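You operate a simulated robot arm through the tools that you are given. There is no shell and no other tool. Be economical: measure what you need, move in short steps, check, and stop when the job is done.

You run a simulated two-armed robot. Do the job below in one go: nothing can be reset, and whatever is moved stays where it is left.

TASK
Pick up the blue parts box from the door rack second shelf from the bottom with one hand, pass it to the other hand and put it on the air bench top. Set down upright: parts box.

Only the result counts: the job must be done as asked and must still hold three seconds after the hand-in. Knocking over, shifting, dropping, spilling or breaking anything else fails it.

THE ROBOT
Two 6-joint arms with two-finger grippers on one trunk, on a base that drives. Base frame: it is fixed to the floor where the robot stands at the start and does not move with it; the origin is under the middle of the robot, x ahead of it, y to its left, z up. Units: m, rad, N and s.
The left shoulder is at the start at [0.03, 0.178, 0.838], the right one opposite. With the tool pointing down near the work surface each hand reaches from about 0.56 to 0.78 m from the robot's upright axis, wherever it stands, measured 20 degrees to its own side. Places, roughly: air bench top [-1.4, -0.1, 0.8]. Payload 2.54 kg a hand.
The TCP of each hand is the grasp point between the finger pads, 0.03 m short of the fingertips. In the tool frame z runs along the fingers and y along their closing line. The gripper opens to 0.116 m. The gripper's body begins 0.095 m behind the TCP.
Orientation is that of the tool frame in the base frame, as a unit quaternion [x, y, z, w]. With the fingers straight down and closing along the base's y, the tool's x points along the base's -x, its y along +y and its z along -z.

THE INTERFACE
- The arms move only by the tool move_arm. It takes "left_motion", "right_motion" or both (then of equal length, played together; a hand with none holds still); each is a list of rows, each a list of 7 numbers: the turn, a rotation vector about the tool's x, y, z in rad, then the shift along the tool's x, y, z in m, then the finger opening in m, from 0 to 0.116. In form: [[rx, ry, rz, tx, ty, tz, claw], ...]. A call has 1 to 8 rows; each row is the pose to reach, as a shift and turn from the pose commanded when the call began, along the tool's axes at that moment. Rows are played at 5 a second. More than 0.05 m and 0.15 rad between two rows, or a gripper value outside its range, and nothing of the call is played. A pose out of reach is approached as far as the arm can. The call stops where the force on the tool passes 40 N (or 10 N more than at its start, if that is more) or the arm is blocked; 0.2 s more then pass. Each finger travels about 0.153 m/s and halts on what it meets, pressing with about 31 N; the grip force reading is that of the motor and also rises with nothing between the fingers. The clock runs only during rows and for 0.2 s after the last one: add rows that repeat a pose to give the fingers time. It gives the time, the measured TCP pose, the force on the tool (base axes), the opening and the grip force at its end, in the units of the frame above (readings bear some noise), with the torque about the TCP (base axes, N m) and any sound that the robot's microphone picked up.
- Cameras (640 x 400 px; columns grow to the right, rows downward): "scene" is now at [0.0361, -0.0156, 1.5479]; the picture's right is [-0.21, -0.98, 0.00], its down [-0.83, 0.18, -0.53] and it looks along [0.52, -0.11, -0.85] (base axes); focal length 278 px, centre (320, 200). "left" rides on the left gripper at [0.069, 0.015, -0.122] in its tool frame; the picture's right is [-0.21, 0.98, 0.00], its down [-0.83, -0.18, -0.53] and it looks along [-0.52, -0.11, 0.85] (tool axes); focal length 251 px, centre (320, 200). "right" rides on the right gripper at [0.069, -0.015, -0.122] in its tool frame; the picture's right is [0.21, 0.98, 0.00], its down [-0.83, 0.18, -0.53] and it looks along [-0.52, 0.11, 0.85] (tool axes); focal length 251 px, centre (320, 200). There is no depth. A picture from a camera that has moved, and an enlarged one, comes with that camera's place and axes in the base frame and with its lens.
- grab_frame(camera): a new picture of that camera. The clock stands still meanwhile.
- slide_trunk(by): slides the trunk up (or, below 0, down) by that many m; the arms and the scene camera ride with it, the base frame stays. It gives what a move gives, with no picture.
- base_move(legs): drives the robot by 1 to 6 legs, each [ahead, left, turn to the left] in m, m and rad, along the robot's own axes; the way and the turn of a leg run together, so that a leg with both is an arc; at most 1.5 m and 3.142 rad a leg. The arms and the cameras ride along, it lands a little off, and it stops where it bumps. It gives what a move gives.
- turn_head(pan, tilt): turns the head with the scene camera to pan (to the left, within 2.496 rad either way) and tilt (down, from -0.506 to 1.204), counted from straight ahead of the robot. It gives what a move gives.
- enlarge(camera, box): a new picture of the part [left, top, right, bottom] of that camera's present view, enlarged. The clock stands still meanwhile.
- finish_job(): hands the job in; it is judged then, once.

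Go step by step. Nothing tells you exact positions but the pictures and the camera data: compare them with the known pose of the tool, close in by small moves and look again before you grip or let go. The budget is 120 turns and 88 pictures, counting those below and the enlarged ones. Unless the task says otherwise, let go and move clear before handing in.

The tools are called after "Call:" as a command line: name --argument value ..., lists and objects as JSON in quotes. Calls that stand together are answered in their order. move_arm: Moves the arms, as the interface text tells. Its arguments: {"type":"object","properties":{"left_motion":{"type":"array","items":{"type":"array","items":{"type":"number"}}},"right_motion":{"type":"array","items":{"type":"array","items":{"type":"number"}}}},"required":[]} The other tools are called the same way: slide_trunk (by) slides the trunk up or down; base_move (legs) drives the base; turn_head (pan, tilt) turns the head that bears the scene camera; grab_frame (camera) takes a picture; enlarge (camera, box) takes an enlarged picture of a part of a camera's view; finish_job () hands the job in.

At the start:

```text
t: 0.0
left_ee_pos: [0.5426, 0.1059, 0.7808]
left_ee_rot: [0.001, 1.0, 0.0, 0.0]
left_ft_force: [-0.6, -0.4, 0.1]
left_wrist_torque: [0.0, 0.03, 0.01]
left_grip_width: 0.1161
left_grasp_force: 0.0
right_ee_pos: [0.3674, -0.2234, 0.7931]
right_ee_rot: [0.0, 1.0, -0.001, -0.001]
right_ft_force: [0.0, -0.7, -0.1]
right_wrist_torque: [-0.04, -0.03, -0.01]
right_grip_width: 0.1162
right_grasp_force: 0.0
trunk travel left (down, up): [-0.05, 0.49]
robot x, y, heading: [0.0026, -0.0013, 0.004]
head pan, tilt: [-0.215, 1.011]
```

scene: 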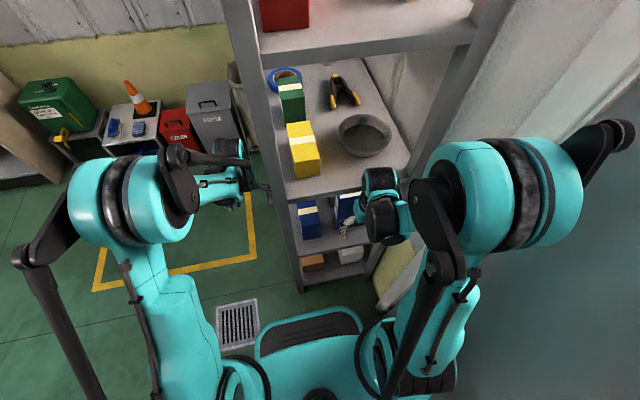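
right: 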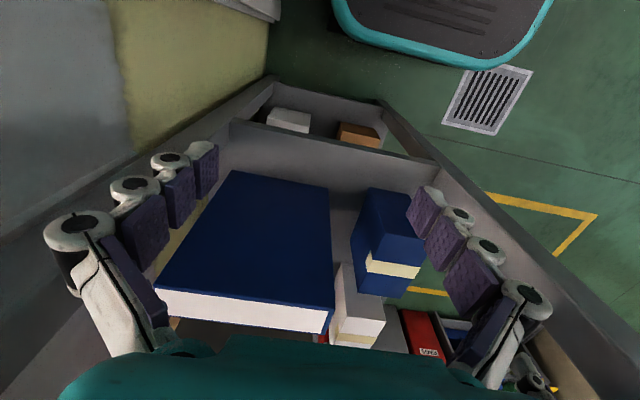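
left: 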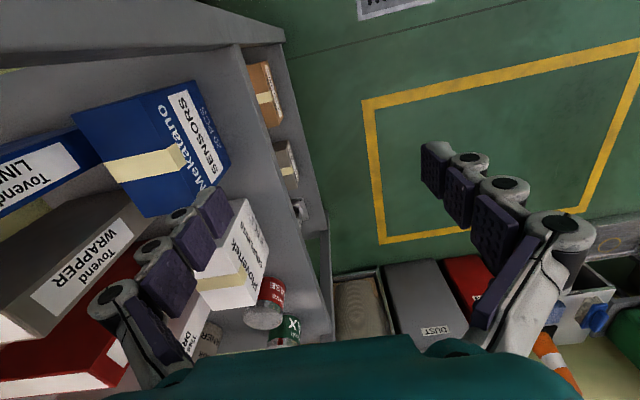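

I see the rack ahead with a blue banded box ("Mekatano SENSORS") on a lower shelf, next to a larger blue box. I'll take closer looks first.

Call:
enlarge --camera "scene" --box '[220, 160, 460, 310]'

Call:
enlarge --camera "left" --box '[0, 40, 340, 380]'

Call:
enlarge --camera "right" --box '[130, 80, 530, 360]'

```text
2.67 times, centred on (340, 235) of scene
camera zoom: at [0.0361, -0.0156, 1.5479], right [-0.21, -0.98, 0.0], down [-0.83, 0.18, -0.53], along [0.52, -0.11, -0.85], focal length 741 px, centre (267, 107)
```

zoom: 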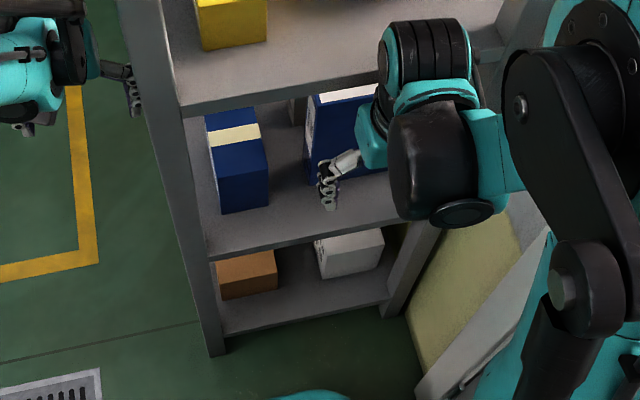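

```text
1.18 times, centred on (170, 210) of left
camera zoom: at [0.4752, 0.1203, 0.9039], right [0.21, 0.98, 0.0], down [0.83, -0.18, 0.53], along [0.52, -0.11, -0.85], focal length 296 px, centre (496, 188)
```

zoom: 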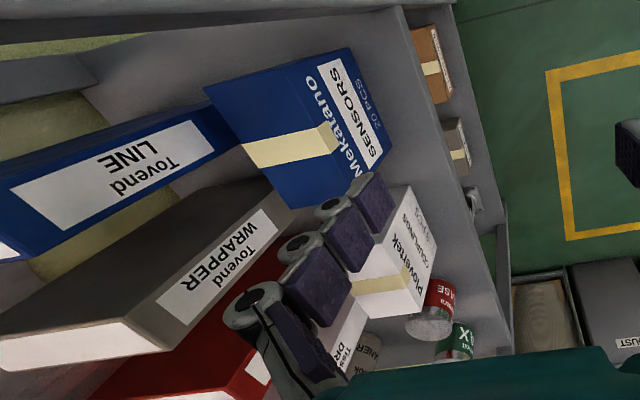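

```text
1.43 times, centred on (330, 220) of right
camera zoom: at [0.2987, -0.2399, 0.9155], right [-0.21, 0.98, 0.0], down [0.83, 0.18, 0.53], along [0.52, 0.11, -0.85], focal length 359 px, centre (306, 171)
```

zoom: 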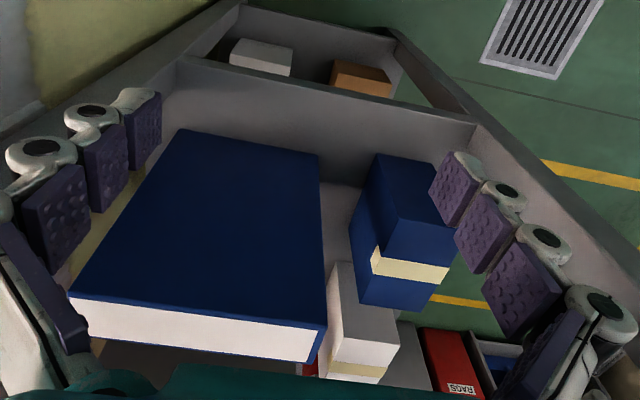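

The target looks to be the banded box at the left front of the second shelf. I'll zoom for corner measurements and look for the bench.

Call:
enlarge --camera "scene" --box '[280, 180, 400, 260]'

Call:
enlarge --camera "left" --box '[60, 60, 260, 220]'

Call:
enlarge --camera "right" --box '[320, 160, 460, 320]'

Call:
turn_head --pan 2.4 --tilt 0.6

```text
5.00 times, centred on (340, 220) of scene
camera zoom: at [0.0361, -0.0156, 1.5479], right [-0.21, -0.98, 0.0], down [-0.83, 0.18, -0.53], along [0.52, -0.11, -0.85], focal length 1390 px, centre (220, 100)
```

zoom: 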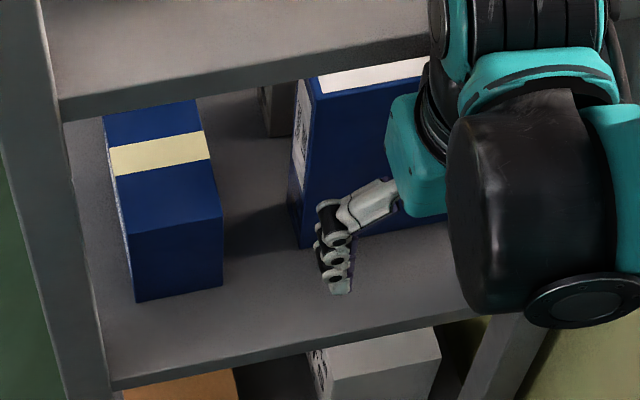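

```text
2.50 times, centred on (160, 140) of left
camera zoom: at [0.4752, 0.1203, 0.9039], right [0.21, 0.98, 0.0], down [0.83, -0.18, 0.53], along [0.52, -0.11, -0.85], focal length 629 px, centre (720, 350)
```

zoom: 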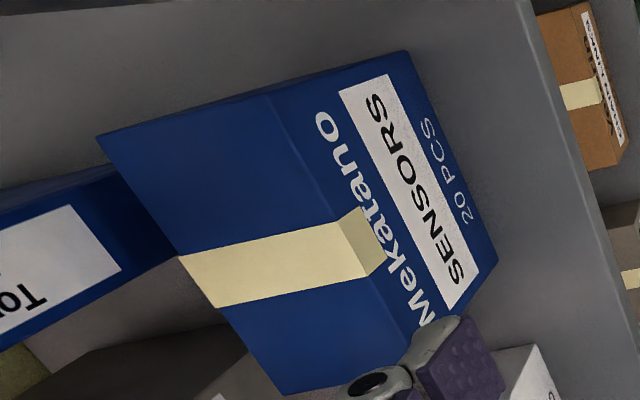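

```text
2.50 times, centred on (390, 240) of right
camera zoom: at [0.2987, -0.2399, 0.9155], right [-0.21, 0.98, 0.0], down [0.83, 0.18, 0.53], along [0.52, 0.11, -0.85], focal length 629 px, centre (145, 100)
```

zoom: 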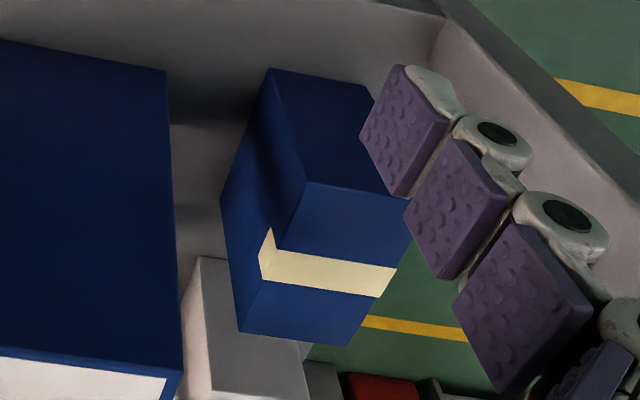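

```text
t: 2.3
left_ee_pos: [0.5426, 0.1051, 0.782]
left_ee_rot: [0.0, 1.0, 0.0, 0.0]
left_ft_force: [-0.9, -0.3, -0.1]
left_wrist_torque: [-0.02, 0.02, 0.0]
left_grip_width: 0.1161
left_grasp_force: 0.0
right_ee_pos: [0.3672, -0.2231, 0.794]
right_ee_rot: [0.0, 1.0, 0.001, 0.0]
right_ft_force: [-0.3, 0.8, -0.3]
right_wrist_torque: [0.03, 0.03, 0.02]
right_grip_width: 0.1162
right_grasp_force: 0.0
trunk travel left (down, up): [-0.05, 0.49]
robot x, y, heading: [-0.0011, -0.0011, -0.002]
head pan, tilt: [2.4, 0.6]
```

The box measures roughly x 0.483–0.602, y −0.113…−0.043, z 0.542–0.666. Now I look at the bench behind.

Call:
grab_frame --camera "scene"

Call:
turn_head --pan -2.4 --tilt 0.6

Call:
grab_frame --camera "scene"

Call:
turn_head --pan -0.1 --tilt 1.0

```text
78 pictures are left
camera scene: at [-0.0964, 0.0589, 1.5807], right [0.68, 0.74, 0.0], down [0.42, -0.38, -0.83], along [-0.61, 0.56, -0.56], focal length 278 px, centre (320, 200)
```

scene: 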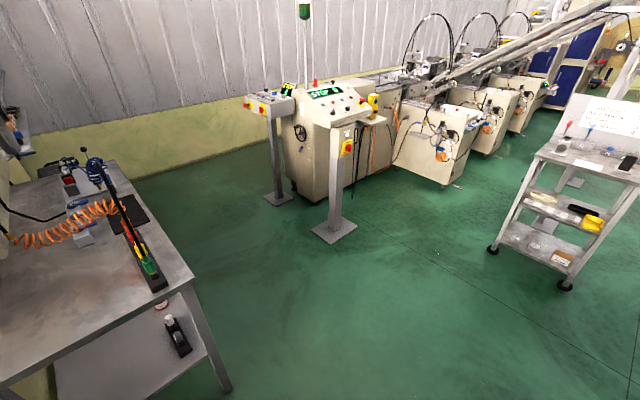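

```text
t: 6.1
left_ee_pos: [0.5422, 0.1053, 0.7821]
left_ee_rot: [-0.001, 1.0, 0.0, 0.0]
left_ft_force: [-0.6, -0.3, -0.1]
left_wrist_torque: [0.0, 0.03, 0.0]
left_grip_width: 0.1161
left_grasp_force: 0.2
right_ee_pos: [0.367, -0.2239, 0.794]
right_ee_rot: [0.0, 1.0, 0.0, 0.0]
right_ft_force: [0.0, -0.9, -0.4]
right_wrist_torque: [0.0, 0.03, -0.02]
right_grip_width: 0.1158
right_grasp_force: 0.0
trunk travel left (down, up): [-0.05, 0.49]
robot x, y, heading: [0.0015, -0.0005, -0.003]
head pan, tilt: [-2.4, 0.6]
```

```text
77 pictures are left
camera scene: at [-0.0964, -0.0606, 1.5807], right [-0.68, 0.74, 0.0], down [0.42, 0.38, -0.83], along [-0.61, -0.56, -0.56], focal length 278 px, centre (320, 200)
```

scene: 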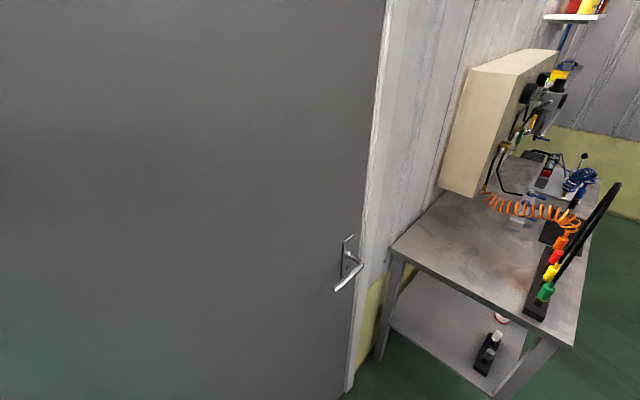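

```text
t: 8.3
left_ee_pos: [0.5425, 0.1054, 0.7814]
left_ee_rot: [-0.001, 1.0, 0.0, 0.0]
left_ft_force: [0.1, 0.5, -0.3]
left_wrist_torque: [0.02, 0.01, 0.06]
left_grip_width: 0.1158
left_grasp_force: 0.0
right_ee_pos: [0.3665, -0.2233, 0.7928]
right_ee_rot: [0.0, 1.0, 0.0, 0.0]
right_ft_force: [-0.1, 0.7, -0.1]
right_wrist_torque: [-0.03, 0.0, 0.02]
right_grip_width: 0.1161
right_grasp_force: 0.0
trunk travel left (down, up): [-0.05, 0.49]
robot x, y, heading: [-0.0055, 0.0017, -0.002]
head pan, tilt: [-0.099, 1.0]
```

The bench's free front area is around x −1.1, y −0.1 with a tool stand at its right-hand corner. I back off 0.2 m to tilt the right hand in free space.

Call:
base_move --legs '[[-0.22, 0, 0]]'

```text
t: 9.9
left_ee_pos: [0.3276, 0.1065, 0.783]
left_ee_rot: [0.0, 1.0, 0.0, 0.0]
left_ft_force: [-0.1, 0.0, 0.4]
left_wrist_torque: [0.02, -0.04, -0.02]
left_grip_width: 0.1164
left_grasp_force: 0.1
right_ee_pos: [0.1517, -0.2231, 0.7937]
right_ee_rot: [0.0, 1.0, 0.0, 0.0]
right_ft_force: [-0.8, -0.4, -0.4]
right_wrist_torque: [-0.01, -0.05, 0.02]
right_grip_width: 0.1159
right_grasp_force: 0.0
trunk travel left (down, up): [-0.05, 0.49]
robot x, y, heading: [-0.2156, -0.0024, -0.002]
head pan, tilt: [-0.099, 1.0]
```

Backed off fine. Now tilt the right hand to 30° below horizontal, facing the box, while the left moves up and aside.

Call:
move_arm --right_motion '[[0, -0.1496, 0, -0.02, 0.02, 0.01, 0.116], [0, -0.2992, 0, -0.04, 0.04, 0.02, 0.116], [0, -0.4488, 0, -0.07, 0.06, 0.03, 0.116], [0, -0.5984, 0, -0.1, 0.08, 0.04, 0.116], [0, -0.748, 0, -0.13, 0.1, 0.05, 0.116], [0, -0.8976, 0, -0.16, 0.12, 0.06, 0.116], [0, -1.0472, 0, -0.19, 0.145, 0.07, 0.116], [0, -1.0472, 0, -0.19, 0.145, 0.07, 0.116]]' --left_motion '[[0, 0, 0, 0, 0.02, -0.02, 0.116], [0, 0, 0, 0, 0.04, -0.04, 0.116], [0, 0, 0, 0, 0.06, -0.06, 0.116], [0, 0, 0, 0, 0.08, -0.08, 0.116], [0, 0, 0, 0, 0.1, -0.1, 0.116], [0, 0, 0, 0, 0.12, -0.12, 0.116], [0, 0, 0, 0, 0.14, -0.12, 0.116], [0, 0, 0, 0, 0.14, -0.12, 0.116]]'

Call:
grab_frame --camera "scene"

Call:
grab_frame --camera "right"

```text
t: 11.6
left_ee_pos: [0.3291, 0.2429, 0.9031]
left_ee_rot: [0.0, 1.0, 0.0, 0.001]
left_ft_force: [1.1, 0.0, -0.1]
left_wrist_torque: [0.06, 0.01, -0.02]
left_grip_width: 0.1158
left_grasp_force: 0.0
right_ee_pos: [0.4096, -0.0549, 0.8204]
right_ee_rot: [-0.003, 0.874, 0.002, 0.486]
right_ft_force: [-11.2, 3.0, 4.4]
right_wrist_torque: [0.22, -0.1, 0.65]
right_grip_width: 0.1171
right_grasp_force: 0.0
right hand out of reach, approached as far as the arm can: row 2, 3, 4, 5, 6, 7, 8
trunk travel left (down, up): [-0.05, 0.49]
robot x, y, heading: [-0.2144, -0.0004, 0.001]
head pan, tilt: [-0.099, 1.0]
stopped in row 8 (right hand): the force on the tool passed its limit at 86 N (the readings are from after the stop); the commanded pose is now the measured one
```

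```text
76 pictures are left
camera scene: at [-0.1778, -0.0072, 1.5488], right [-0.1, -1.0, 0.0], down [-0.84, 0.08, -0.54], along [0.54, -0.05, -0.84], focal length 278 px, centre (320, 200)
```

scene: 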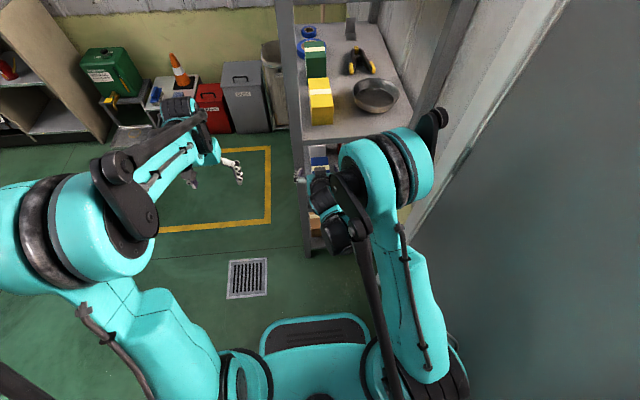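

```text
75 pictures are left
camera right: at [0.2704, -0.0738, 0.8256], right [-0.12, 0.98, -0.18], down [-0.02, 0.18, 0.98], along [0.99, 0.12, 0.0], focal length 251 px, centre (320, 200)
```

right: 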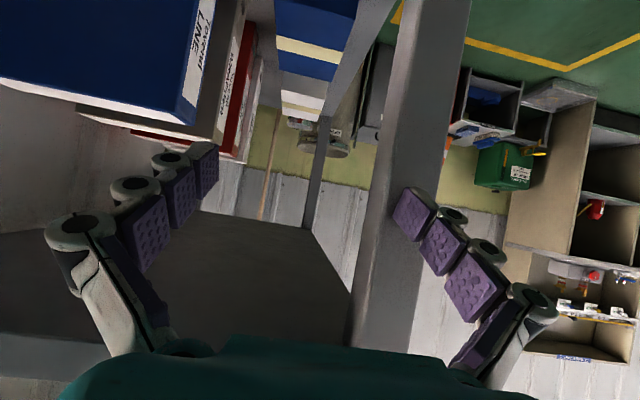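

The right hand drifted forward of the command (too close to the body) and a finger touched the rack post. I back straight away and look.

Call:
base_move --legs '[[-0.2, 0, 0]]'

Call:
grab_frame --camera "right"

Call:
enlarge --camera "scene" --box '[220, 0, 480, 260]'

```text
t: 13.2
left_ee_pos: [0.127, 0.2409, 0.9031]
left_ee_rot: [0.0, 1.0, 0.001, 0.001]
left_ft_force: [-0.1, -0.1, 0.5]
left_wrist_torque: [-0.02, -0.03, 0.01]
left_grip_width: 0.1158
left_grasp_force: 0.1
right_ee_pos: [0.2073, -0.0574, 0.8189]
right_ee_rot: [-0.001, 0.874, 0.0, 0.485]
right_ft_force: [-1.5, -0.9, -0.8]
right_wrist_torque: [-0.01, -0.01, 0.0]
right_grip_width: 0.1159
right_grasp_force: 0.1
trunk travel left (down, up): [-0.05, 0.49]
robot x, y, heading: [-0.4148, 0.0038, -0.001]
head pan, tilt: [-0.099, 1.0]
```

```text
74 pictures are left
camera right: at [0.0688, -0.0756, 0.8255], right [-0.12, 0.98, -0.18], down [-0.02, 0.18, 0.98], along [0.99, 0.12, 0.0], focal length 251 px, centre (320, 200)
```

right: 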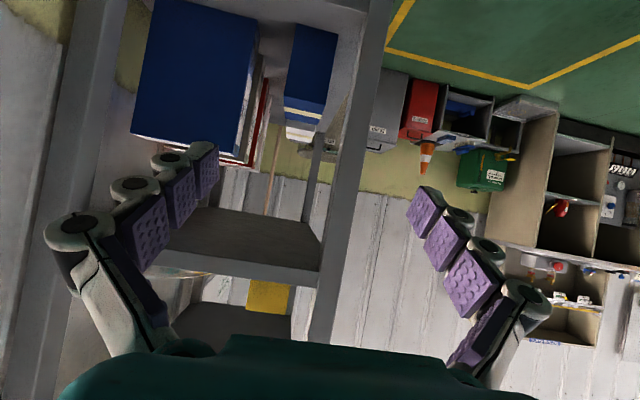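

```text
1.54 times, centred on (350, 130) of scene
camera zoom: at [-0.3802, -0.0076, 1.5488], right [-0.1, -0.99, 0.0], down [-0.84, 0.09, -0.54], along [0.54, -0.05, -0.84], focal length 428 px, centre (274, 308)
```

zoom: 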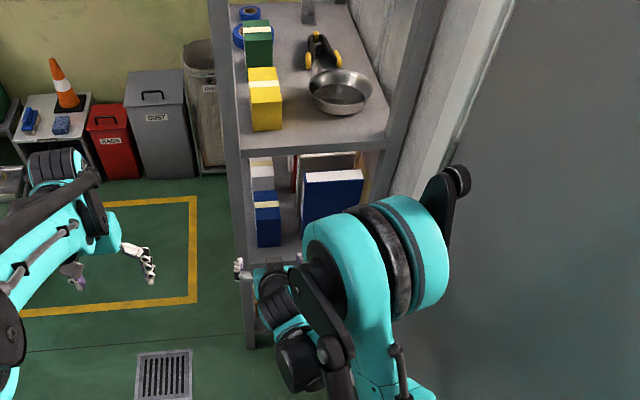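

The rack looks unmoved, and the tilt is 32° down. I lower the hand to pre-grasp height in front of the box line.

Call:
move_arm --right_motion '[[0, 0, 0, 0.026, -0.006, 0.023, 0.1], [0, 0, 0, 0.051, -0.012, 0.046, 0.1], [0, 0, 0, 0.077, -0.018, 0.069, 0.1], [0, 0, 0, 0.102, -0.024, 0.092, 0.1], [0, 0, 0, 0.128, -0.03, 0.1155, 0.1], [0, 0, 0, 0.128, -0.03, 0.1155, 0.1]]'

Call:
grab_frame --camera "right"

```text
t: 14.6
left_ee_pos: [0.128, 0.2404, 0.9034]
left_ee_rot: [0.001, 1.0, 0.0, 0.0]
left_ft_force: [0.3, 0.0, 0.2]
left_wrist_torque: [0.0, -0.02, -0.04]
left_grip_width: 0.1161
left_grasp_force: 0.0
right_ee_pos: [0.3127, -0.0697, 0.6827]
right_ee_rot: [-0.002, 0.875, 0.001, 0.484]
right_ft_force: [-0.2, 0.4, -0.3]
right_wrist_torque: [-0.01, 0.02, 0.03]
right_grip_width: 0.1
right_grasp_force: 0.1
right hand out of reach, approached as far as the arm can: row 1, 2, 3, 4, 5, 6
trunk travel left (down, up): [-0.05, 0.49]
robot x, y, heading: [-0.4168, 0.0029, -0.001]
head pan, tilt: [-0.099, 1.0]
```

```text
72 pictures are left
camera right: at [0.1741, -0.0875, 0.6886], right [-0.12, 0.98, -0.18], down [-0.02, 0.18, 0.98], along [0.99, 0.12, -0.01], focal length 251 px, centre (320, 200)
```

right: 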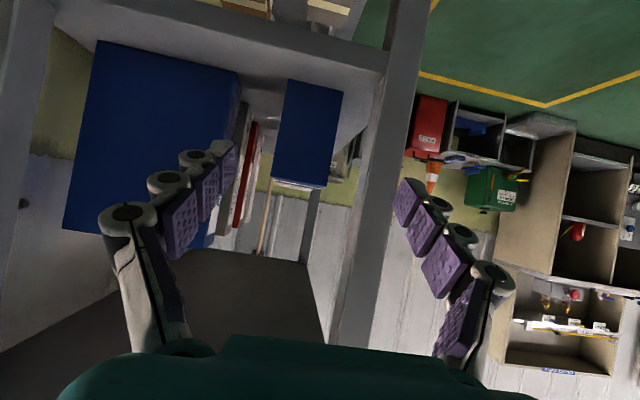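

Box confirmed at centre y ≈ −0.079, front x ≈ 0.483; post inner edge ≈ −0.018. Extending forward a bit at grasp height, checking how the command is counted.

Call:
move_arm --right_motion '[[0, 0, 0, 0.007, -0.007, 0.038, 0.098], [0, 0, 0, 0.0147, -0.014, 0.0764, 0.098], [0, 0, 0, 0.0147, -0.014, 0.0764, 0.098]]'

```text
t: 15.4
left_ee_pos: [0.1282, 0.2403, 0.9031]
left_ee_rot: [0.0, 1.0, 0.0, 0.0]
left_ft_force: [0.6, -0.6, 0.1]
left_wrist_torque: [0.01, 0.03, -0.03]
left_grip_width: 0.1157
left_grasp_force: 0.1
right_ee_pos: [0.3718, -0.0855, 0.6302]
right_ee_rot: [-0.002, 0.875, 0.001, 0.484]
right_ft_force: [0.2, -0.4, -0.1]
right_wrist_torque: [0.0, -0.03, -0.01]
right_grip_width: 0.0984
right_grasp_force: 0.1
trunk travel left (down, up): [-0.05, 0.49]
robot x, y, heading: [-0.4142, 0.0018, 0.001]
head pan, tilt: [-0.099, 1.0]
```

In reach now. Advance 7 cm and check visually against post and box.

Call:
move_arm --right_motion '[[0, 0, 0, -0.016, 0, 0.0312, 0.098], [0, 0, 0, -0.032, 0, 0.0624, 0.098], [0, 0, 0, -0.032, 0, 0.0624, 0.098]]'

Call:
grab_frame --camera "right"

Call:
grab_frame --camera "scene"

```text
t: 16.2
left_ee_pos: [0.1272, 0.2419, 0.9032]
left_ee_rot: [0.001, 1.0, 0.0, 0.0]
left_ft_force: [0.3, 0.0, 0.5]
left_wrist_torque: [0.0, 0.03, -0.02]
left_grip_width: 0.116
left_grasp_force: 0.0
right_ee_pos: [0.4356, -0.0852, 0.6314]
right_ee_rot: [-0.002, 0.875, 0.001, 0.485]
right_ft_force: [0.3, 0.4, -0.5]
right_wrist_torque: [0.06, -0.01, 0.0]
right_grip_width: 0.0979
right_grasp_force: 0.1
right hand out of reach, approached as far as the arm can: row 2, 3
trunk travel left (down, up): [-0.05, 0.49]
robot x, y, heading: [-0.4173, 0.0014, 0.0]
head pan, tilt: [-0.099, 1.0]
```

```text
71 pictures are left
camera right: at [0.2959, -0.1029, 0.6379], right [-0.12, 0.98, -0.18], down [-0.01, 0.18, 0.98], along [0.99, 0.12, -0.01], focal length 251 px, centre (320, 200)
```

right: 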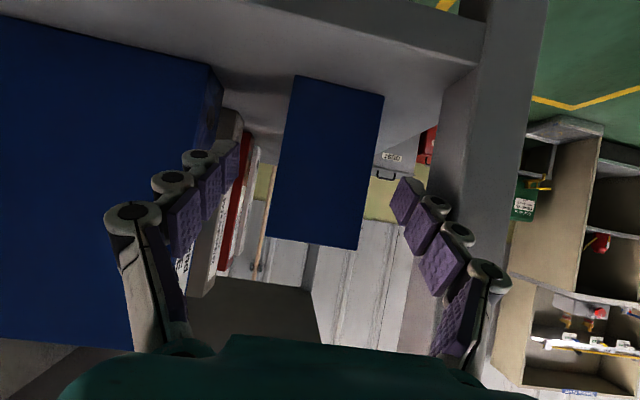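

```text
70 pictures are left
camera scene: at [-0.3785, -0.0076, 1.5487], right [-0.1, -0.99, 0.0], down [-0.84, 0.09, -0.54], along [0.54, -0.05, -0.84], focal length 278 px, centre (320, 200)
```

scene: 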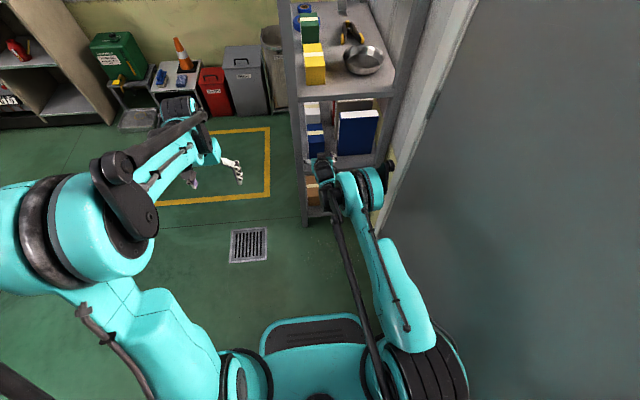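

Reach limit here, so I retract 5 cm, drive the base 9 cm ahead, then finish with the arm.

Call:
move_arm --right_motion '[[0, 0, 0, 0.0133, 0, -0.021, 0.098], [0, 0, 0, 0.0265, 0, -0.0424, 0.098], [0, 0, 0, 0.0265, 0, -0.0424, 0.098]]'

Call:
base_move --legs '[[0.09, 0, 0]]'

Call:
grab_frame --camera "right"

```text
t: 17.0
left_ee_pos: [0.127, 0.2399, 0.9034]
left_ee_rot: [0.001, 1.0, -0.001, -0.001]
left_ft_force: [-0.1, 0.6, 0.8]
left_wrist_torque: [-0.02, 0.0, 0.03]
left_grip_width: 0.1161
left_grasp_force: 0.0
right_ee_pos: [0.3853, -0.086, 0.6331]
right_ee_rot: [-0.001, 0.875, 0.001, 0.485]
right_ft_force: [-0.6, -0.2, -1.2]
right_wrist_torque: [0.0, 0.02, 0.03]
right_grip_width: 0.0977
right_grasp_force: 0.0
trunk travel left (down, up): [-0.05, 0.49]
robot x, y, heading: [-0.4165, -0.0018, 0.002]
head pan, tilt: [-0.099, 1.0]
```

```text
t: 18.1
left_ee_pos: [0.2196, 0.2418, 0.903]
left_ee_rot: [0.0, 1.0, 0.0, -0.001]
left_ft_force: [0.9, -0.2, 0.1]
left_wrist_torque: [0.02, 0.02, 0.01]
left_grip_width: 0.1159
left_grasp_force: 0.0
right_ee_pos: [0.4769, -0.0849, 0.6333]
right_ee_rot: [-0.003, 0.875, 0.002, 0.485]
right_ft_force: [-0.7, 0.7, 0.0]
right_wrist_torque: [0.01, 0.04, -0.03]
right_grip_width: 0.098
right_grasp_force: 0.0
trunk travel left (down, up): [-0.05, 0.49]
robot x, y, heading: [-0.3228, -0.0009, -0.0]
head pan, tilt: [-0.099, 1.0]
```

```text
69 pictures are left
camera right: at [0.3377, -0.1027, 0.638], right [-0.12, 0.98, -0.18], down [-0.02, 0.18, 0.98], along [0.99, 0.12, -0.01], focal length 251 px, centre (320, 200)
```

right: 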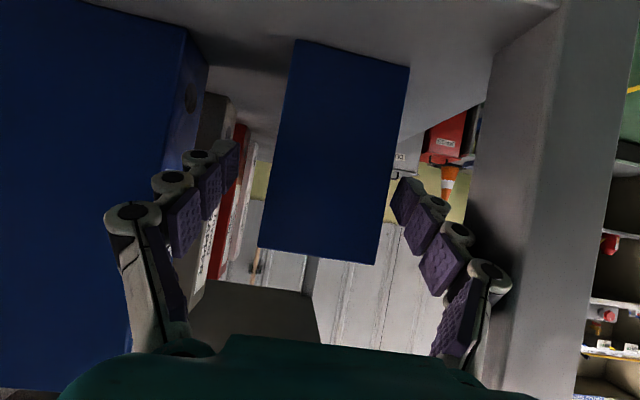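

Fingers straddle the box edges with about 1 cm clearance. Advance 3.6 cm and look before gripping.

Call:
move_arm --right_motion '[[0, 0, 0, -0.006, 0, 0.0174, 0.098], [0, 0, 0, -0.0123, 0, 0.0348, 0.098], [0, 0, 0, -0.0123, 0, 0.0348, 0.098]]'

Call:
grab_frame --camera "right"

```text
t: 18.9
left_ee_pos: [0.2168, 0.2416, 0.9016]
left_ee_rot: [0.0, 1.0, 0.0, 0.0]
left_ft_force: [-0.2, 1.0, 0.1]
left_wrist_torque: [-0.01, 0.03, 0.0]
left_grip_width: 0.1157
left_grasp_force: 0.0
right_ee_pos: [0.5139, -0.0861, 0.6255]
right_ee_rot: [0.0, 0.875, 0.0, 0.485]
right_ft_force: [-0.5, -0.2, -1.2]
right_wrist_torque: [0.02, 0.0, -0.03]
right_grip_width: 0.098
right_grasp_force: 0.0
trunk travel left (down, up): [-0.05, 0.49]
robot x, y, heading: [-0.3274, -0.0084, -0.0]
head pan, tilt: [-0.099, 1.0]
```

```text
68 pictures are left
camera right: at [0.3737, -0.1035, 0.6312], right [-0.12, 0.98, -0.18], down [-0.02, 0.18, 0.98], along [0.99, 0.12, -0.01], focal length 251 px, centre (320, 200)
```

right: 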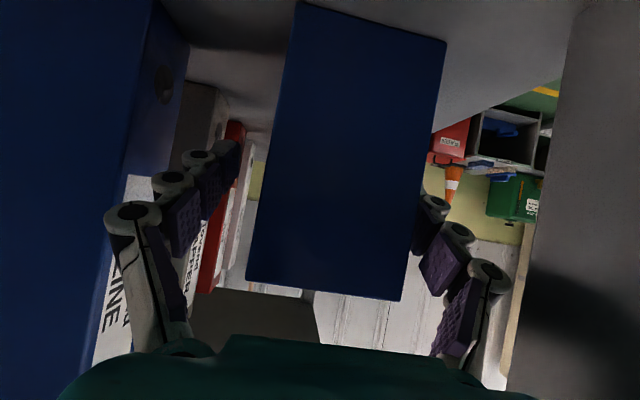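

The box is between the fingers, slightly left of centre. I shift 5 mm left and close.

Call:
move_arm --right_motion '[[0, 0, 0, 0, 0.005, 0, 0.098], [0, 0, 0, 0, 0.005, 0, 0.08], [0, 0, 0, 0, 0.005, 0, 0.07], [0, 0, 0, 0, 0.005, 0, 0.06], [0, 0, 0, 0, 0.005, 0, 0.055], [0, 0, 0, 0, 0.005, 0, 0.055]]'

Call:
grab_frame --camera "right"

```text
t: 20.3
left_ee_pos: [0.2182, 0.2408, 0.9026]
left_ee_rot: [0.0, 1.0, 0.0, 0.0]
left_ft_force: [0.6, -0.9, -0.6]
left_wrist_torque: [-0.03, -0.03, 0.0]
left_grip_width: 0.116
left_grasp_force: 0.1
right_ee_pos: [0.5123, -0.0806, 0.6252]
right_ee_rot: [-0.002, 0.874, 0.001, 0.486]
right_ft_force: [0.9, 1.2, 1.6]
right_wrist_torque: [0.17, 0.03, 0.04]
right_grip_width: 0.0692
right_grasp_force: 30.5
trunk travel left (down, up): [-0.05, 0.49]
robot x, y, heading: [-0.3286, -0.0011, 0.007]
head pan, tilt: [-0.099, 1.0]
```

```text
67 pictures are left
camera right: at [0.3732, -0.0984, 0.6312], right [-0.12, 0.98, -0.18], down [-0.02, 0.18, 0.98], along [0.99, 0.12, -0.01], focal length 251 px, centre (320, 200)
```

right: 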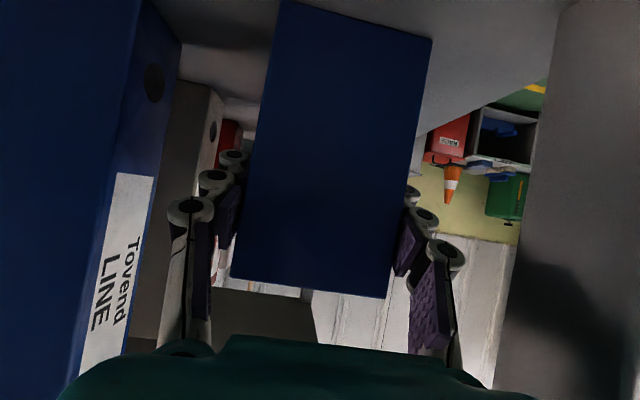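

Gripped at 0.069 m with 30 N. Lift 3 cm.

Call:
move_arm --right_motion '[[0, 0, 0, -0.0127, 0, -0.008, 0.05], [0, 0, 0, -0.0254, 0, -0.0159, 0.05], [0, 0, 0, -0.0254, 0, -0.0159, 0.05]]'

Call:
grab_frame --camera "right"

```text
t: 21.1
left_ee_pos: [0.2173, 0.241, 0.9017]
left_ee_rot: [0.0, 1.0, 0.0, -0.001]
left_ft_force: [0.3, 0.3, 0.0]
left_wrist_torque: [-0.03, 0.01, 0.03]
left_grip_width: 0.1159
left_grasp_force: 0.0
right_ee_pos: [0.5114, -0.0811, 0.6544]
right_ee_rot: [-0.002, 0.874, 0.002, 0.485]
right_ft_force: [1.1, -0.5, -1.9]
right_wrist_torque: [0.01, 0.06, 0.01]
right_grip_width: 0.0693
right_grasp_force: 30.7
trunk travel left (down, up): [-0.05, 0.49]
robot x, y, heading: [-0.3286, -0.0007, 0.003]
head pan, tilt: [-0.099, 1.0]
```

```text
66 pictures are left
camera right: at [0.3724, -0.0979, 0.6605], right [-0.12, 0.98, -0.18], down [-0.02, 0.18, 0.98], along [0.99, 0.12, -0.01], focal length 251 px, centre (320, 200)
```

right: 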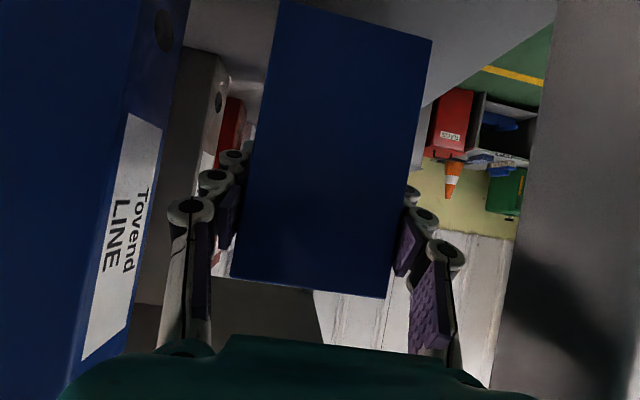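

Lifted cleanly. Drive straight back 0.25 m to clear the rack.

Call:
base_move --legs '[[-0.25, 0, 0]]'

Call:
grab_frame --camera "scene"

```text
t: 23.0
left_ee_pos: [-0.0212, 0.2384, 0.9032]
left_ee_rot: [0.002, 1.0, 0.0, 0.0]
left_ft_force: [0.1, -0.7, 0.3]
left_wrist_torque: [0.03, 0.04, 0.0]
left_grip_width: 0.1161
left_grasp_force: 0.1
right_ee_pos: [0.2712, -0.0848, 0.6534]
right_ee_rot: [0.0, 0.875, 0.0, 0.484]
right_ft_force: [-0.8, 0.0, -2.7]
right_wrist_torque: [-0.01, 0.07, -0.01]
right_grip_width: 0.0691
right_grasp_force: 31.4
trunk travel left (down, up): [-0.05, 0.49]
robot x, y, heading: [-0.5679, 0.0023, -0.005]
head pan, tilt: [-0.099, 1.0]
stopped in leg 1: the robot was blocked; the commanded pose is now the measured one
```

```text
65 pictures are left
camera scene: at [-0.5259, -0.0086, 1.5486], right [-0.1, -0.99, 0.0], down [-0.84, 0.09, -0.54], along [0.54, -0.06, -0.84], focal length 278 px, centre (320, 200)
```

scene: 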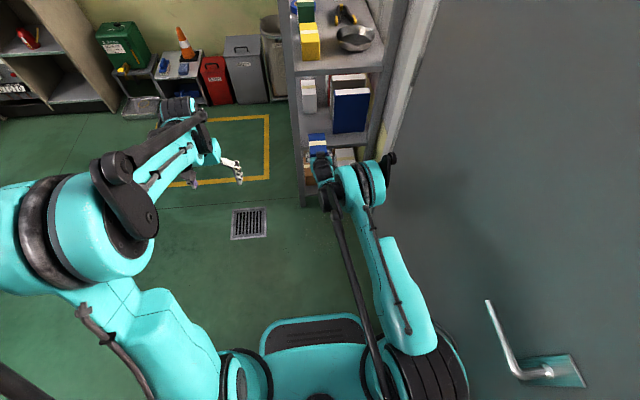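

The base bumped the bench behind (base rear reaches ~0.31 m). I'll ease forward 3 cm, check the bench, then pull the box in and up.

Call:
base_move --legs '[[0.03, 0, 0]]'

Call:
move_arm --right_motion '[[0, 0, 0, -0.0066, 0.006, -0.0366, 0.05], [0, 0, 0, -0.0132, 0.012, -0.0732, 0.05], [0, 0, 0, -0.0199, 0.018, -0.11, 0.05], [0, 0, 0, -0.0265, 0.024, -0.1463, 0.05], [0, 0, 0, -0.033, 0.03, -0.183, 0.05], [0, 0, 0, -0.04, 0.036, -0.2195, 0.05], [0, 0, 0, -0.046, 0.042, -0.256, 0.05], [0, 0, 0, -0.053, 0.05, -0.2926, 0.05]]'

Call:
turn_head --pan 0.1 --tilt 0.8

Call:
grab_frame --camera "scene"

Call:
grab_frame --camera "left"

```text
t: 23.8
left_ee_pos: [0.0105, 0.237, 0.9012]
left_ee_rot: [0.003, 1.0, 0.0, 0.0]
left_ft_force: [0.0, -0.9, 0.2]
left_wrist_torque: [0.0, 0.02, 0.05]
left_grip_width: 0.1158
left_grasp_force: 0.1
right_ee_pos: [0.3029, -0.085, 0.655]
right_ee_rot: [0.0, 0.875, 0.0, 0.484]
right_ft_force: [0.7, -0.1, -3.5]
right_wrist_torque: [0.01, 0.03, 0.02]
right_grip_width: 0.0695
right_grasp_force: 31.1
trunk travel left (down, up): [-0.05, 0.49]
robot x, y, heading: [-0.5327, 0.0004, -0.005]
head pan, tilt: [-0.099, 1.0]
```

```text
t: 25.6
left_ee_pos: [0.0087, 0.2363, 0.9034]
left_ee_rot: [0.002, 1.0, 0.0, 0.0]
left_ft_force: [-0.3, -0.3, -0.6]
left_wrist_torque: [0.0, -0.01, 0.03]
left_grip_width: 0.1157
left_grasp_force: 0.1
right_ee_pos: [0.0814, -0.0348, 0.854]
right_ee_rot: [0.0, 0.874, -0.001, 0.486]
right_ft_force: [-1.0, -0.3, -2.8]
right_wrist_torque: [0.01, 0.1, 0.0]
right_grip_width: 0.0692
right_grasp_force: 30.8
trunk travel left (down, up): [-0.05, 0.49]
robot x, y, heading: [-0.5376, -0.004, -0.003]
head pan, tilt: [-0.099, 1.0]
```

```text
t: 26.4
left_ee_pos: [0.0097, 0.2386, 0.903]
left_ee_rot: [0.002, 1.0, 0.0, 0.0]
left_ft_force: [0.1, 1.0, -0.5]
left_wrist_torque: [-0.02, -0.01, -0.01]
left_grip_width: 0.1161
left_grasp_force: 0.0
right_ee_pos: [0.0825, -0.0358, 0.8556]
right_ee_rot: [0.0, 0.875, 0.0, 0.485]
right_ft_force: [-0.5, 0.2, -2.9]
right_wrist_torque: [0.0, 0.04, 0.0]
right_grip_width: 0.0691
right_grasp_force: 31.4
trunk travel left (down, up): [-0.05, 0.49]
robot x, y, heading: [-0.5329, -0.0004, -0.007]
head pan, tilt: [0.099, 0.799]
```

```text
64 pictures are left
camera scene: at [-0.4858, 0.0061, 1.5638], right [0.09, -1.0, 0.0], down [-0.71, -0.07, -0.7], along [0.69, 0.07, -0.72], focal length 278 px, centre (320, 200)
```

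scene: 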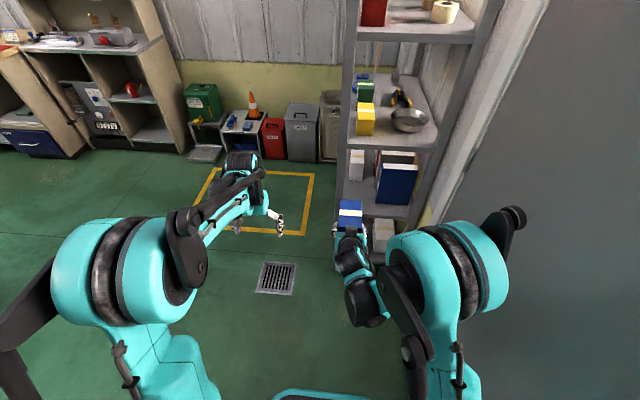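

```text
63 pictures are left
camera left: at [-0.0577, 0.2535, 1.0251], right [0.22, 0.98, 0.0], down [0.82, -0.19, 0.53], along [0.52, -0.12, -0.85], focal length 251 px, centre (320, 200)
```

left: 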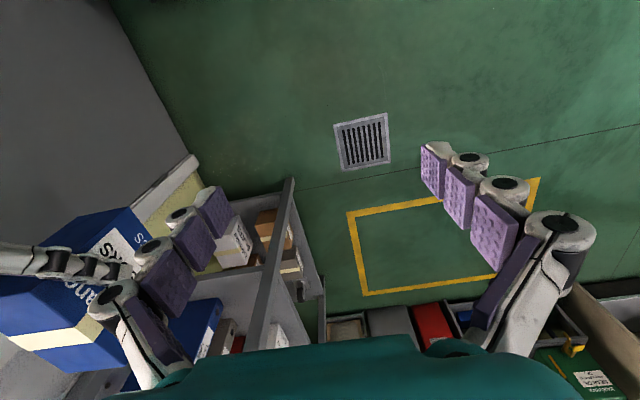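

The box is held at TCP (0.082, −0.035, 0.855), spanning x 0.053–0.173, top z ≈ 0.896. Now I bring the left hand above the far half of the box.

Call:
move_arm --left_motion '[[0, 0, 0, -0.03, 0, -0.03, 0.116], [0, 0, 0, -0.06, -0.01, -0.06, 0.116], [0, 0, 0, -0.09, -0.035, -0.09, 0.116], [0, 0, 0, -0.12, -0.07, -0.095, 0.116], [0, 0, 0, -0.142, -0.11, -0.1, 0.116], [0, 0, 0, -0.142, -0.155, -0.1, 0.116], [0, 0, 0, -0.142, -0.2, -0.1, 0.116], [0, 0, 0, -0.142, -0.23, -0.1, 0.116]]'

Call:
grab_frame --camera "scene"

Call:
grab_frame --camera "left"

```text
t: 28.1
left_ee_pos: [0.1507, 0.0057, 1.0021]
left_ee_rot: [0.003, 1.0, 0.0, 0.0]
left_ft_force: [-0.4, 0.0, 0.6]
left_wrist_torque: [0.05, -0.02, -0.02]
left_grip_width: 0.1161
left_grasp_force: 0.0
right_ee_pos: [0.083, -0.0354, 0.8555]
right_ee_rot: [0.0, 0.875, 0.0, 0.485]
right_ft_force: [-0.1, 0.5, -2.3]
right_wrist_torque: [0.01, 0.09, 0.03]
right_grip_width: 0.0694
right_grasp_force: 30.6
trunk travel left (down, up): [-0.05, 0.49]
robot x, y, heading: [-0.5382, -0.0026, -0.007]
head pan, tilt: [0.099, 0.799]
```

```text
62 pictures are left
camera scene: at [-0.4855, 0.0056, 1.5638], right [0.09, -1.0, 0.0], down [-0.71, -0.07, -0.7], along [0.69, 0.07, -0.72], focal length 278 px, centre (320, 200)
```

scene: 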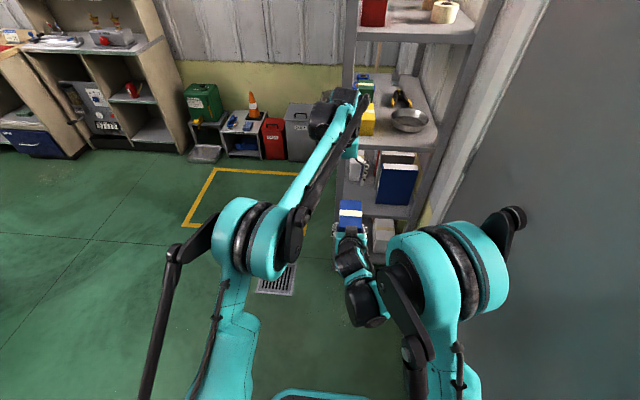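

```text
61 pictures are left
camera left: at [0.083, 0.0208, 1.1251], right [0.22, 0.98, 0.0], down [0.83, -0.19, 0.53], along [0.52, -0.12, -0.85], focal length 251 px, centre (320, 200)
```

left: 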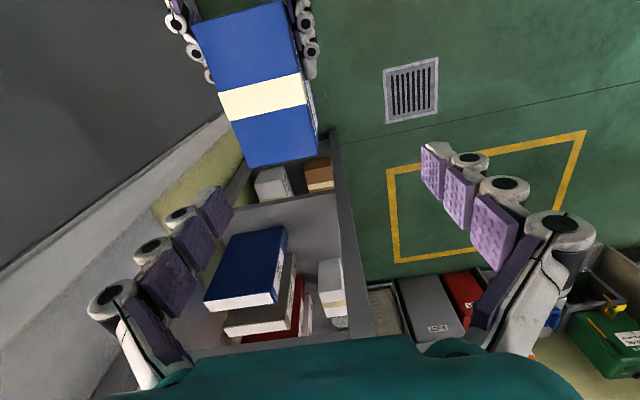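

Left hand is above and to the side. Move over the box in y and zoom in.

Call:
move_arm --left_motion '[[0, 0, 0, 0, -0.022, 0, 0.116], [0, 0, 0, 0, -0.044, 0, 0.116], [0, 0, 0, 0, -0.044, 0, 0.116]]'

Call:
grab_frame --camera "left"

Call:
enlarge --camera "scene" --box '[290, 90, 450, 290]'

```text
t: 28.9
left_ee_pos: [0.15, -0.0366, 1.0042]
left_ee_rot: [0.003, 1.0, 0.0, 0.0]
left_ft_force: [-0.1, -0.4, 0.1]
left_wrist_torque: [0.02, -0.02, 0.03]
left_grip_width: 0.1157
left_grasp_force: 0.1
right_ee_pos: [0.0816, -0.035, 0.8539]
right_ee_rot: [-0.001, 0.874, 0.001, 0.485]
right_ft_force: [1.0, 0.9, -2.1]
right_wrist_torque: [-0.04, 0.05, -0.02]
right_grip_width: 0.0692
right_grasp_force: 30.9
trunk travel left (down, up): [-0.05, 0.49]
robot x, y, heading: [-0.5308, -0.001, -0.004]
head pan, tilt: [0.099, 0.799]
```

```text
60 pictures are left
camera left: at [0.0825, -0.0206, 1.1255], right [0.22, 0.98, 0.0], down [0.82, -0.19, 0.53], along [0.52, -0.12, -0.85], focal length 251 px, centre (320, 200)
```

left: 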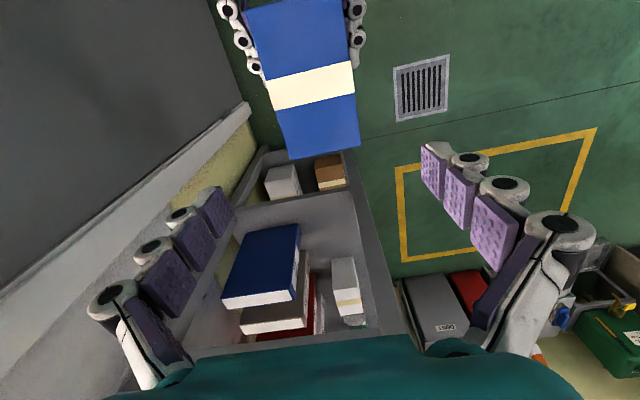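

```text
2.00 times, centred on (370, 190) of scene
camera zoom: at [-0.4855, 0.0061, 1.5638], right [0.09, -1.0, 0.0], down [-0.71, -0.07, -0.7], along [0.69, 0.07, -0.72], focal length 556 px, centre (220, 220)
```

zoom: 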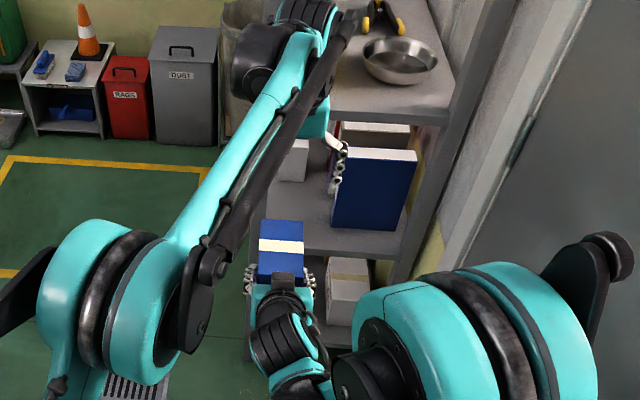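

Box far edge at x≈0.170, centre y≈−0.037: the left hand is aligned. Descend 9 cm, check.

Call:
move_arm --left_motion '[[0, 0, 0, 0, 0, 0.03, 0.116], [0, 0, 0, 0, 0, 0.06, 0.116], [0, 0, 0, 0, 0, 0.09, 0.116], [0, 0, 0, 0, 0, 0.09, 0.116]]'

Call:
grab_frame --camera "left"

Call:
grab_frame --camera "right"

```text
t: 29.9
left_ee_pos: [0.1498, -0.0361, 0.9111]
left_ee_rot: [0.003, 1.0, 0.0, 0.0]
left_ft_force: [-0.7, 0.5, 0.5]
left_wrist_torque: [-0.01, 0.0, 0.01]
left_grip_width: 0.1159
left_grasp_force: 0.2
right_ee_pos: [0.0826, -0.0343, 0.8547]
right_ee_rot: [-0.001, 0.874, 0.0, 0.485]
right_ft_force: [-0.4, -0.4, -1.9]
right_wrist_torque: [0.02, 0.07, 0.0]
right_grip_width: 0.0693
right_grasp_force: 31.3
trunk travel left (down, up): [-0.05, 0.49]
robot x, y, heading: [-0.5372, -0.0, -0.009]
head pan, tilt: [0.099, 0.799]
```

```text
58 pictures are left
camera left: at [0.082, -0.0207, 1.0343], right [0.22, 0.98, 0.0], down [0.82, -0.19, 0.53], along [0.52, -0.12, -0.85], focal length 251 px, centre (320, 200)
```

left: 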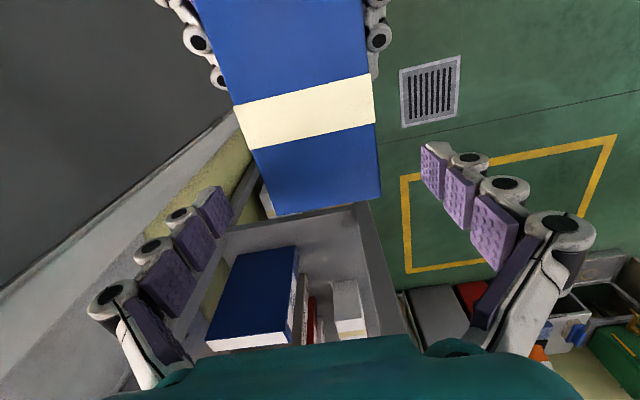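

```text
57 pictures are left
camera right: at [-0.057, -0.052, 0.8607], right [-0.11, 0.98, -0.18], down [-0.02, 0.18, 0.98], along [0.99, 0.11, -0.01], focal length 251 px, centre (320, 200)
```

right: 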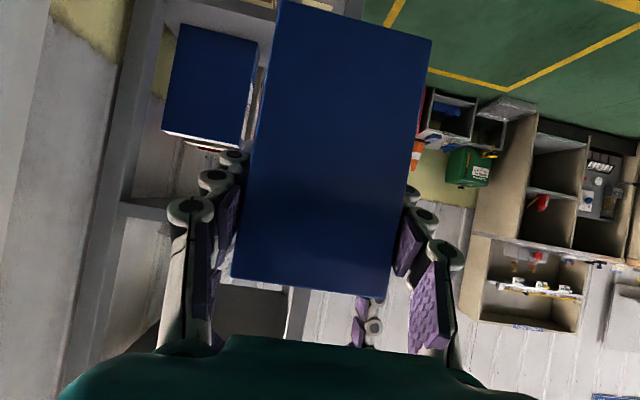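

Alignment still good. Descend the last 5 cm, then close the left gripper.

Call:
move_arm --left_motion '[[0, 0, 0, 0, 0, 0.026, 0.116], [0, 0, 0, 0, 0, 0.052, 0.116], [0, 0, 0, 0, 0, 0.052, 0.1], [0, 0, 0, 0, 0, 0.052, 0.085], [0, 0, 0, 0, 0, 0.052, 0.07], [0, 0, 0, 0, 0, 0.052, 0.055], [0, 0, 0, 0, 0, 0.052, 0.05], [0, 0, 0, 0, 0, 0.052, 0.05]]'

Call:
grab_frame --camera "left"

```text
t: 31.8
left_ee_pos: [0.1515, -0.0356, 0.8607]
left_ee_rot: [0.003, 1.0, 0.002, 0.0]
left_ft_force: [-1.0, 13.2, 6.4]
left_wrist_torque: [0.42, 0.21, -0.27]
left_grip_width: 0.0694
left_grasp_force: 31.0
right_ee_pos: [0.083, -0.0366, 0.8552]
right_ee_rot: [0.001, 0.875, -0.001, 0.485]
right_ft_force: [0.8, -11.6, -9.0]
right_wrist_torque: [-0.35, 0.34, -0.64]
right_grip_width: 0.0691
right_grasp_force: 31.2
trunk travel left (down, up): [-0.05, 0.49]
robot x, y, heading: [-0.5369, -0.0037, -0.006]
head pan, tilt: [0.099, 0.799]
```

```text
56 pictures are left
camera left: at [0.0836, -0.0213, 0.9824], right [0.22, 0.98, 0.0], down [0.83, -0.19, 0.53], along [0.52, -0.12, -0.85], focal length 251 px, centre (320, 200)
```

left: 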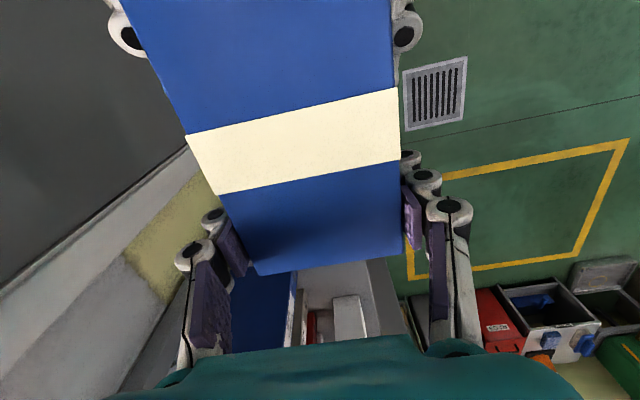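

Both hands hold the box firmly. Open the right hand and check.

Call:
move_arm --right_motion '[[0, 0, 0, 0, 0, 0, 0.085], [0, 0, 0, 0, 0, 0, 0.1], [0, 0, 0, 0, 0, 0, 0.112], [0, 0, 0, 0, 0, 0, 0.112]]' --left_motion '[[0, 0, 0, 0, 0, 0, 0.05], [0, 0, 0, 0, 0, 0, 0.05], [0, 0, 0, 0, 0, 0, 0.05], [0, 0, 0, 0, 0, 0, 0.05]]'

Call:
grab_frame --camera "right"

```text
t: 32.8
left_ee_pos: [0.1509, -0.0378, 0.8598]
left_ee_rot: [0.003, 1.0, 0.0, -0.001]
left_ft_force: [-0.7, -0.9, -0.4]
left_wrist_torque: [0.01, -0.1, -0.01]
left_grip_width: 0.0692
left_grasp_force: 30.5
right_ee_pos: [0.0829, -0.0357, 0.8544]
right_ee_rot: [0.0, 0.875, 0.0, 0.485]
right_ft_force: [-0.6, -0.5, 0.9]
right_wrist_torque: [-0.01, 0.03, -0.01]
right_grip_width: 0.112
right_grasp_force: 0.0
trunk travel left (down, up): [-0.05, 0.49]
robot x, y, heading: [-0.5343, -0.0012, -0.005]
head pan, tilt: [0.099, 0.799]
```

```text
55 pictures are left
camera right: at [-0.0569, -0.052, 0.8606], right [-0.11, 0.98, -0.18], down [-0.02, 0.18, 0.98], along [0.99, 0.11, -0.01], focal length 251 px, centre (320, 200)
```

right: 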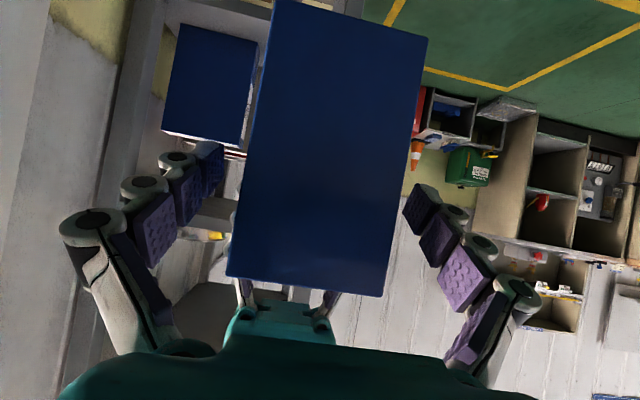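

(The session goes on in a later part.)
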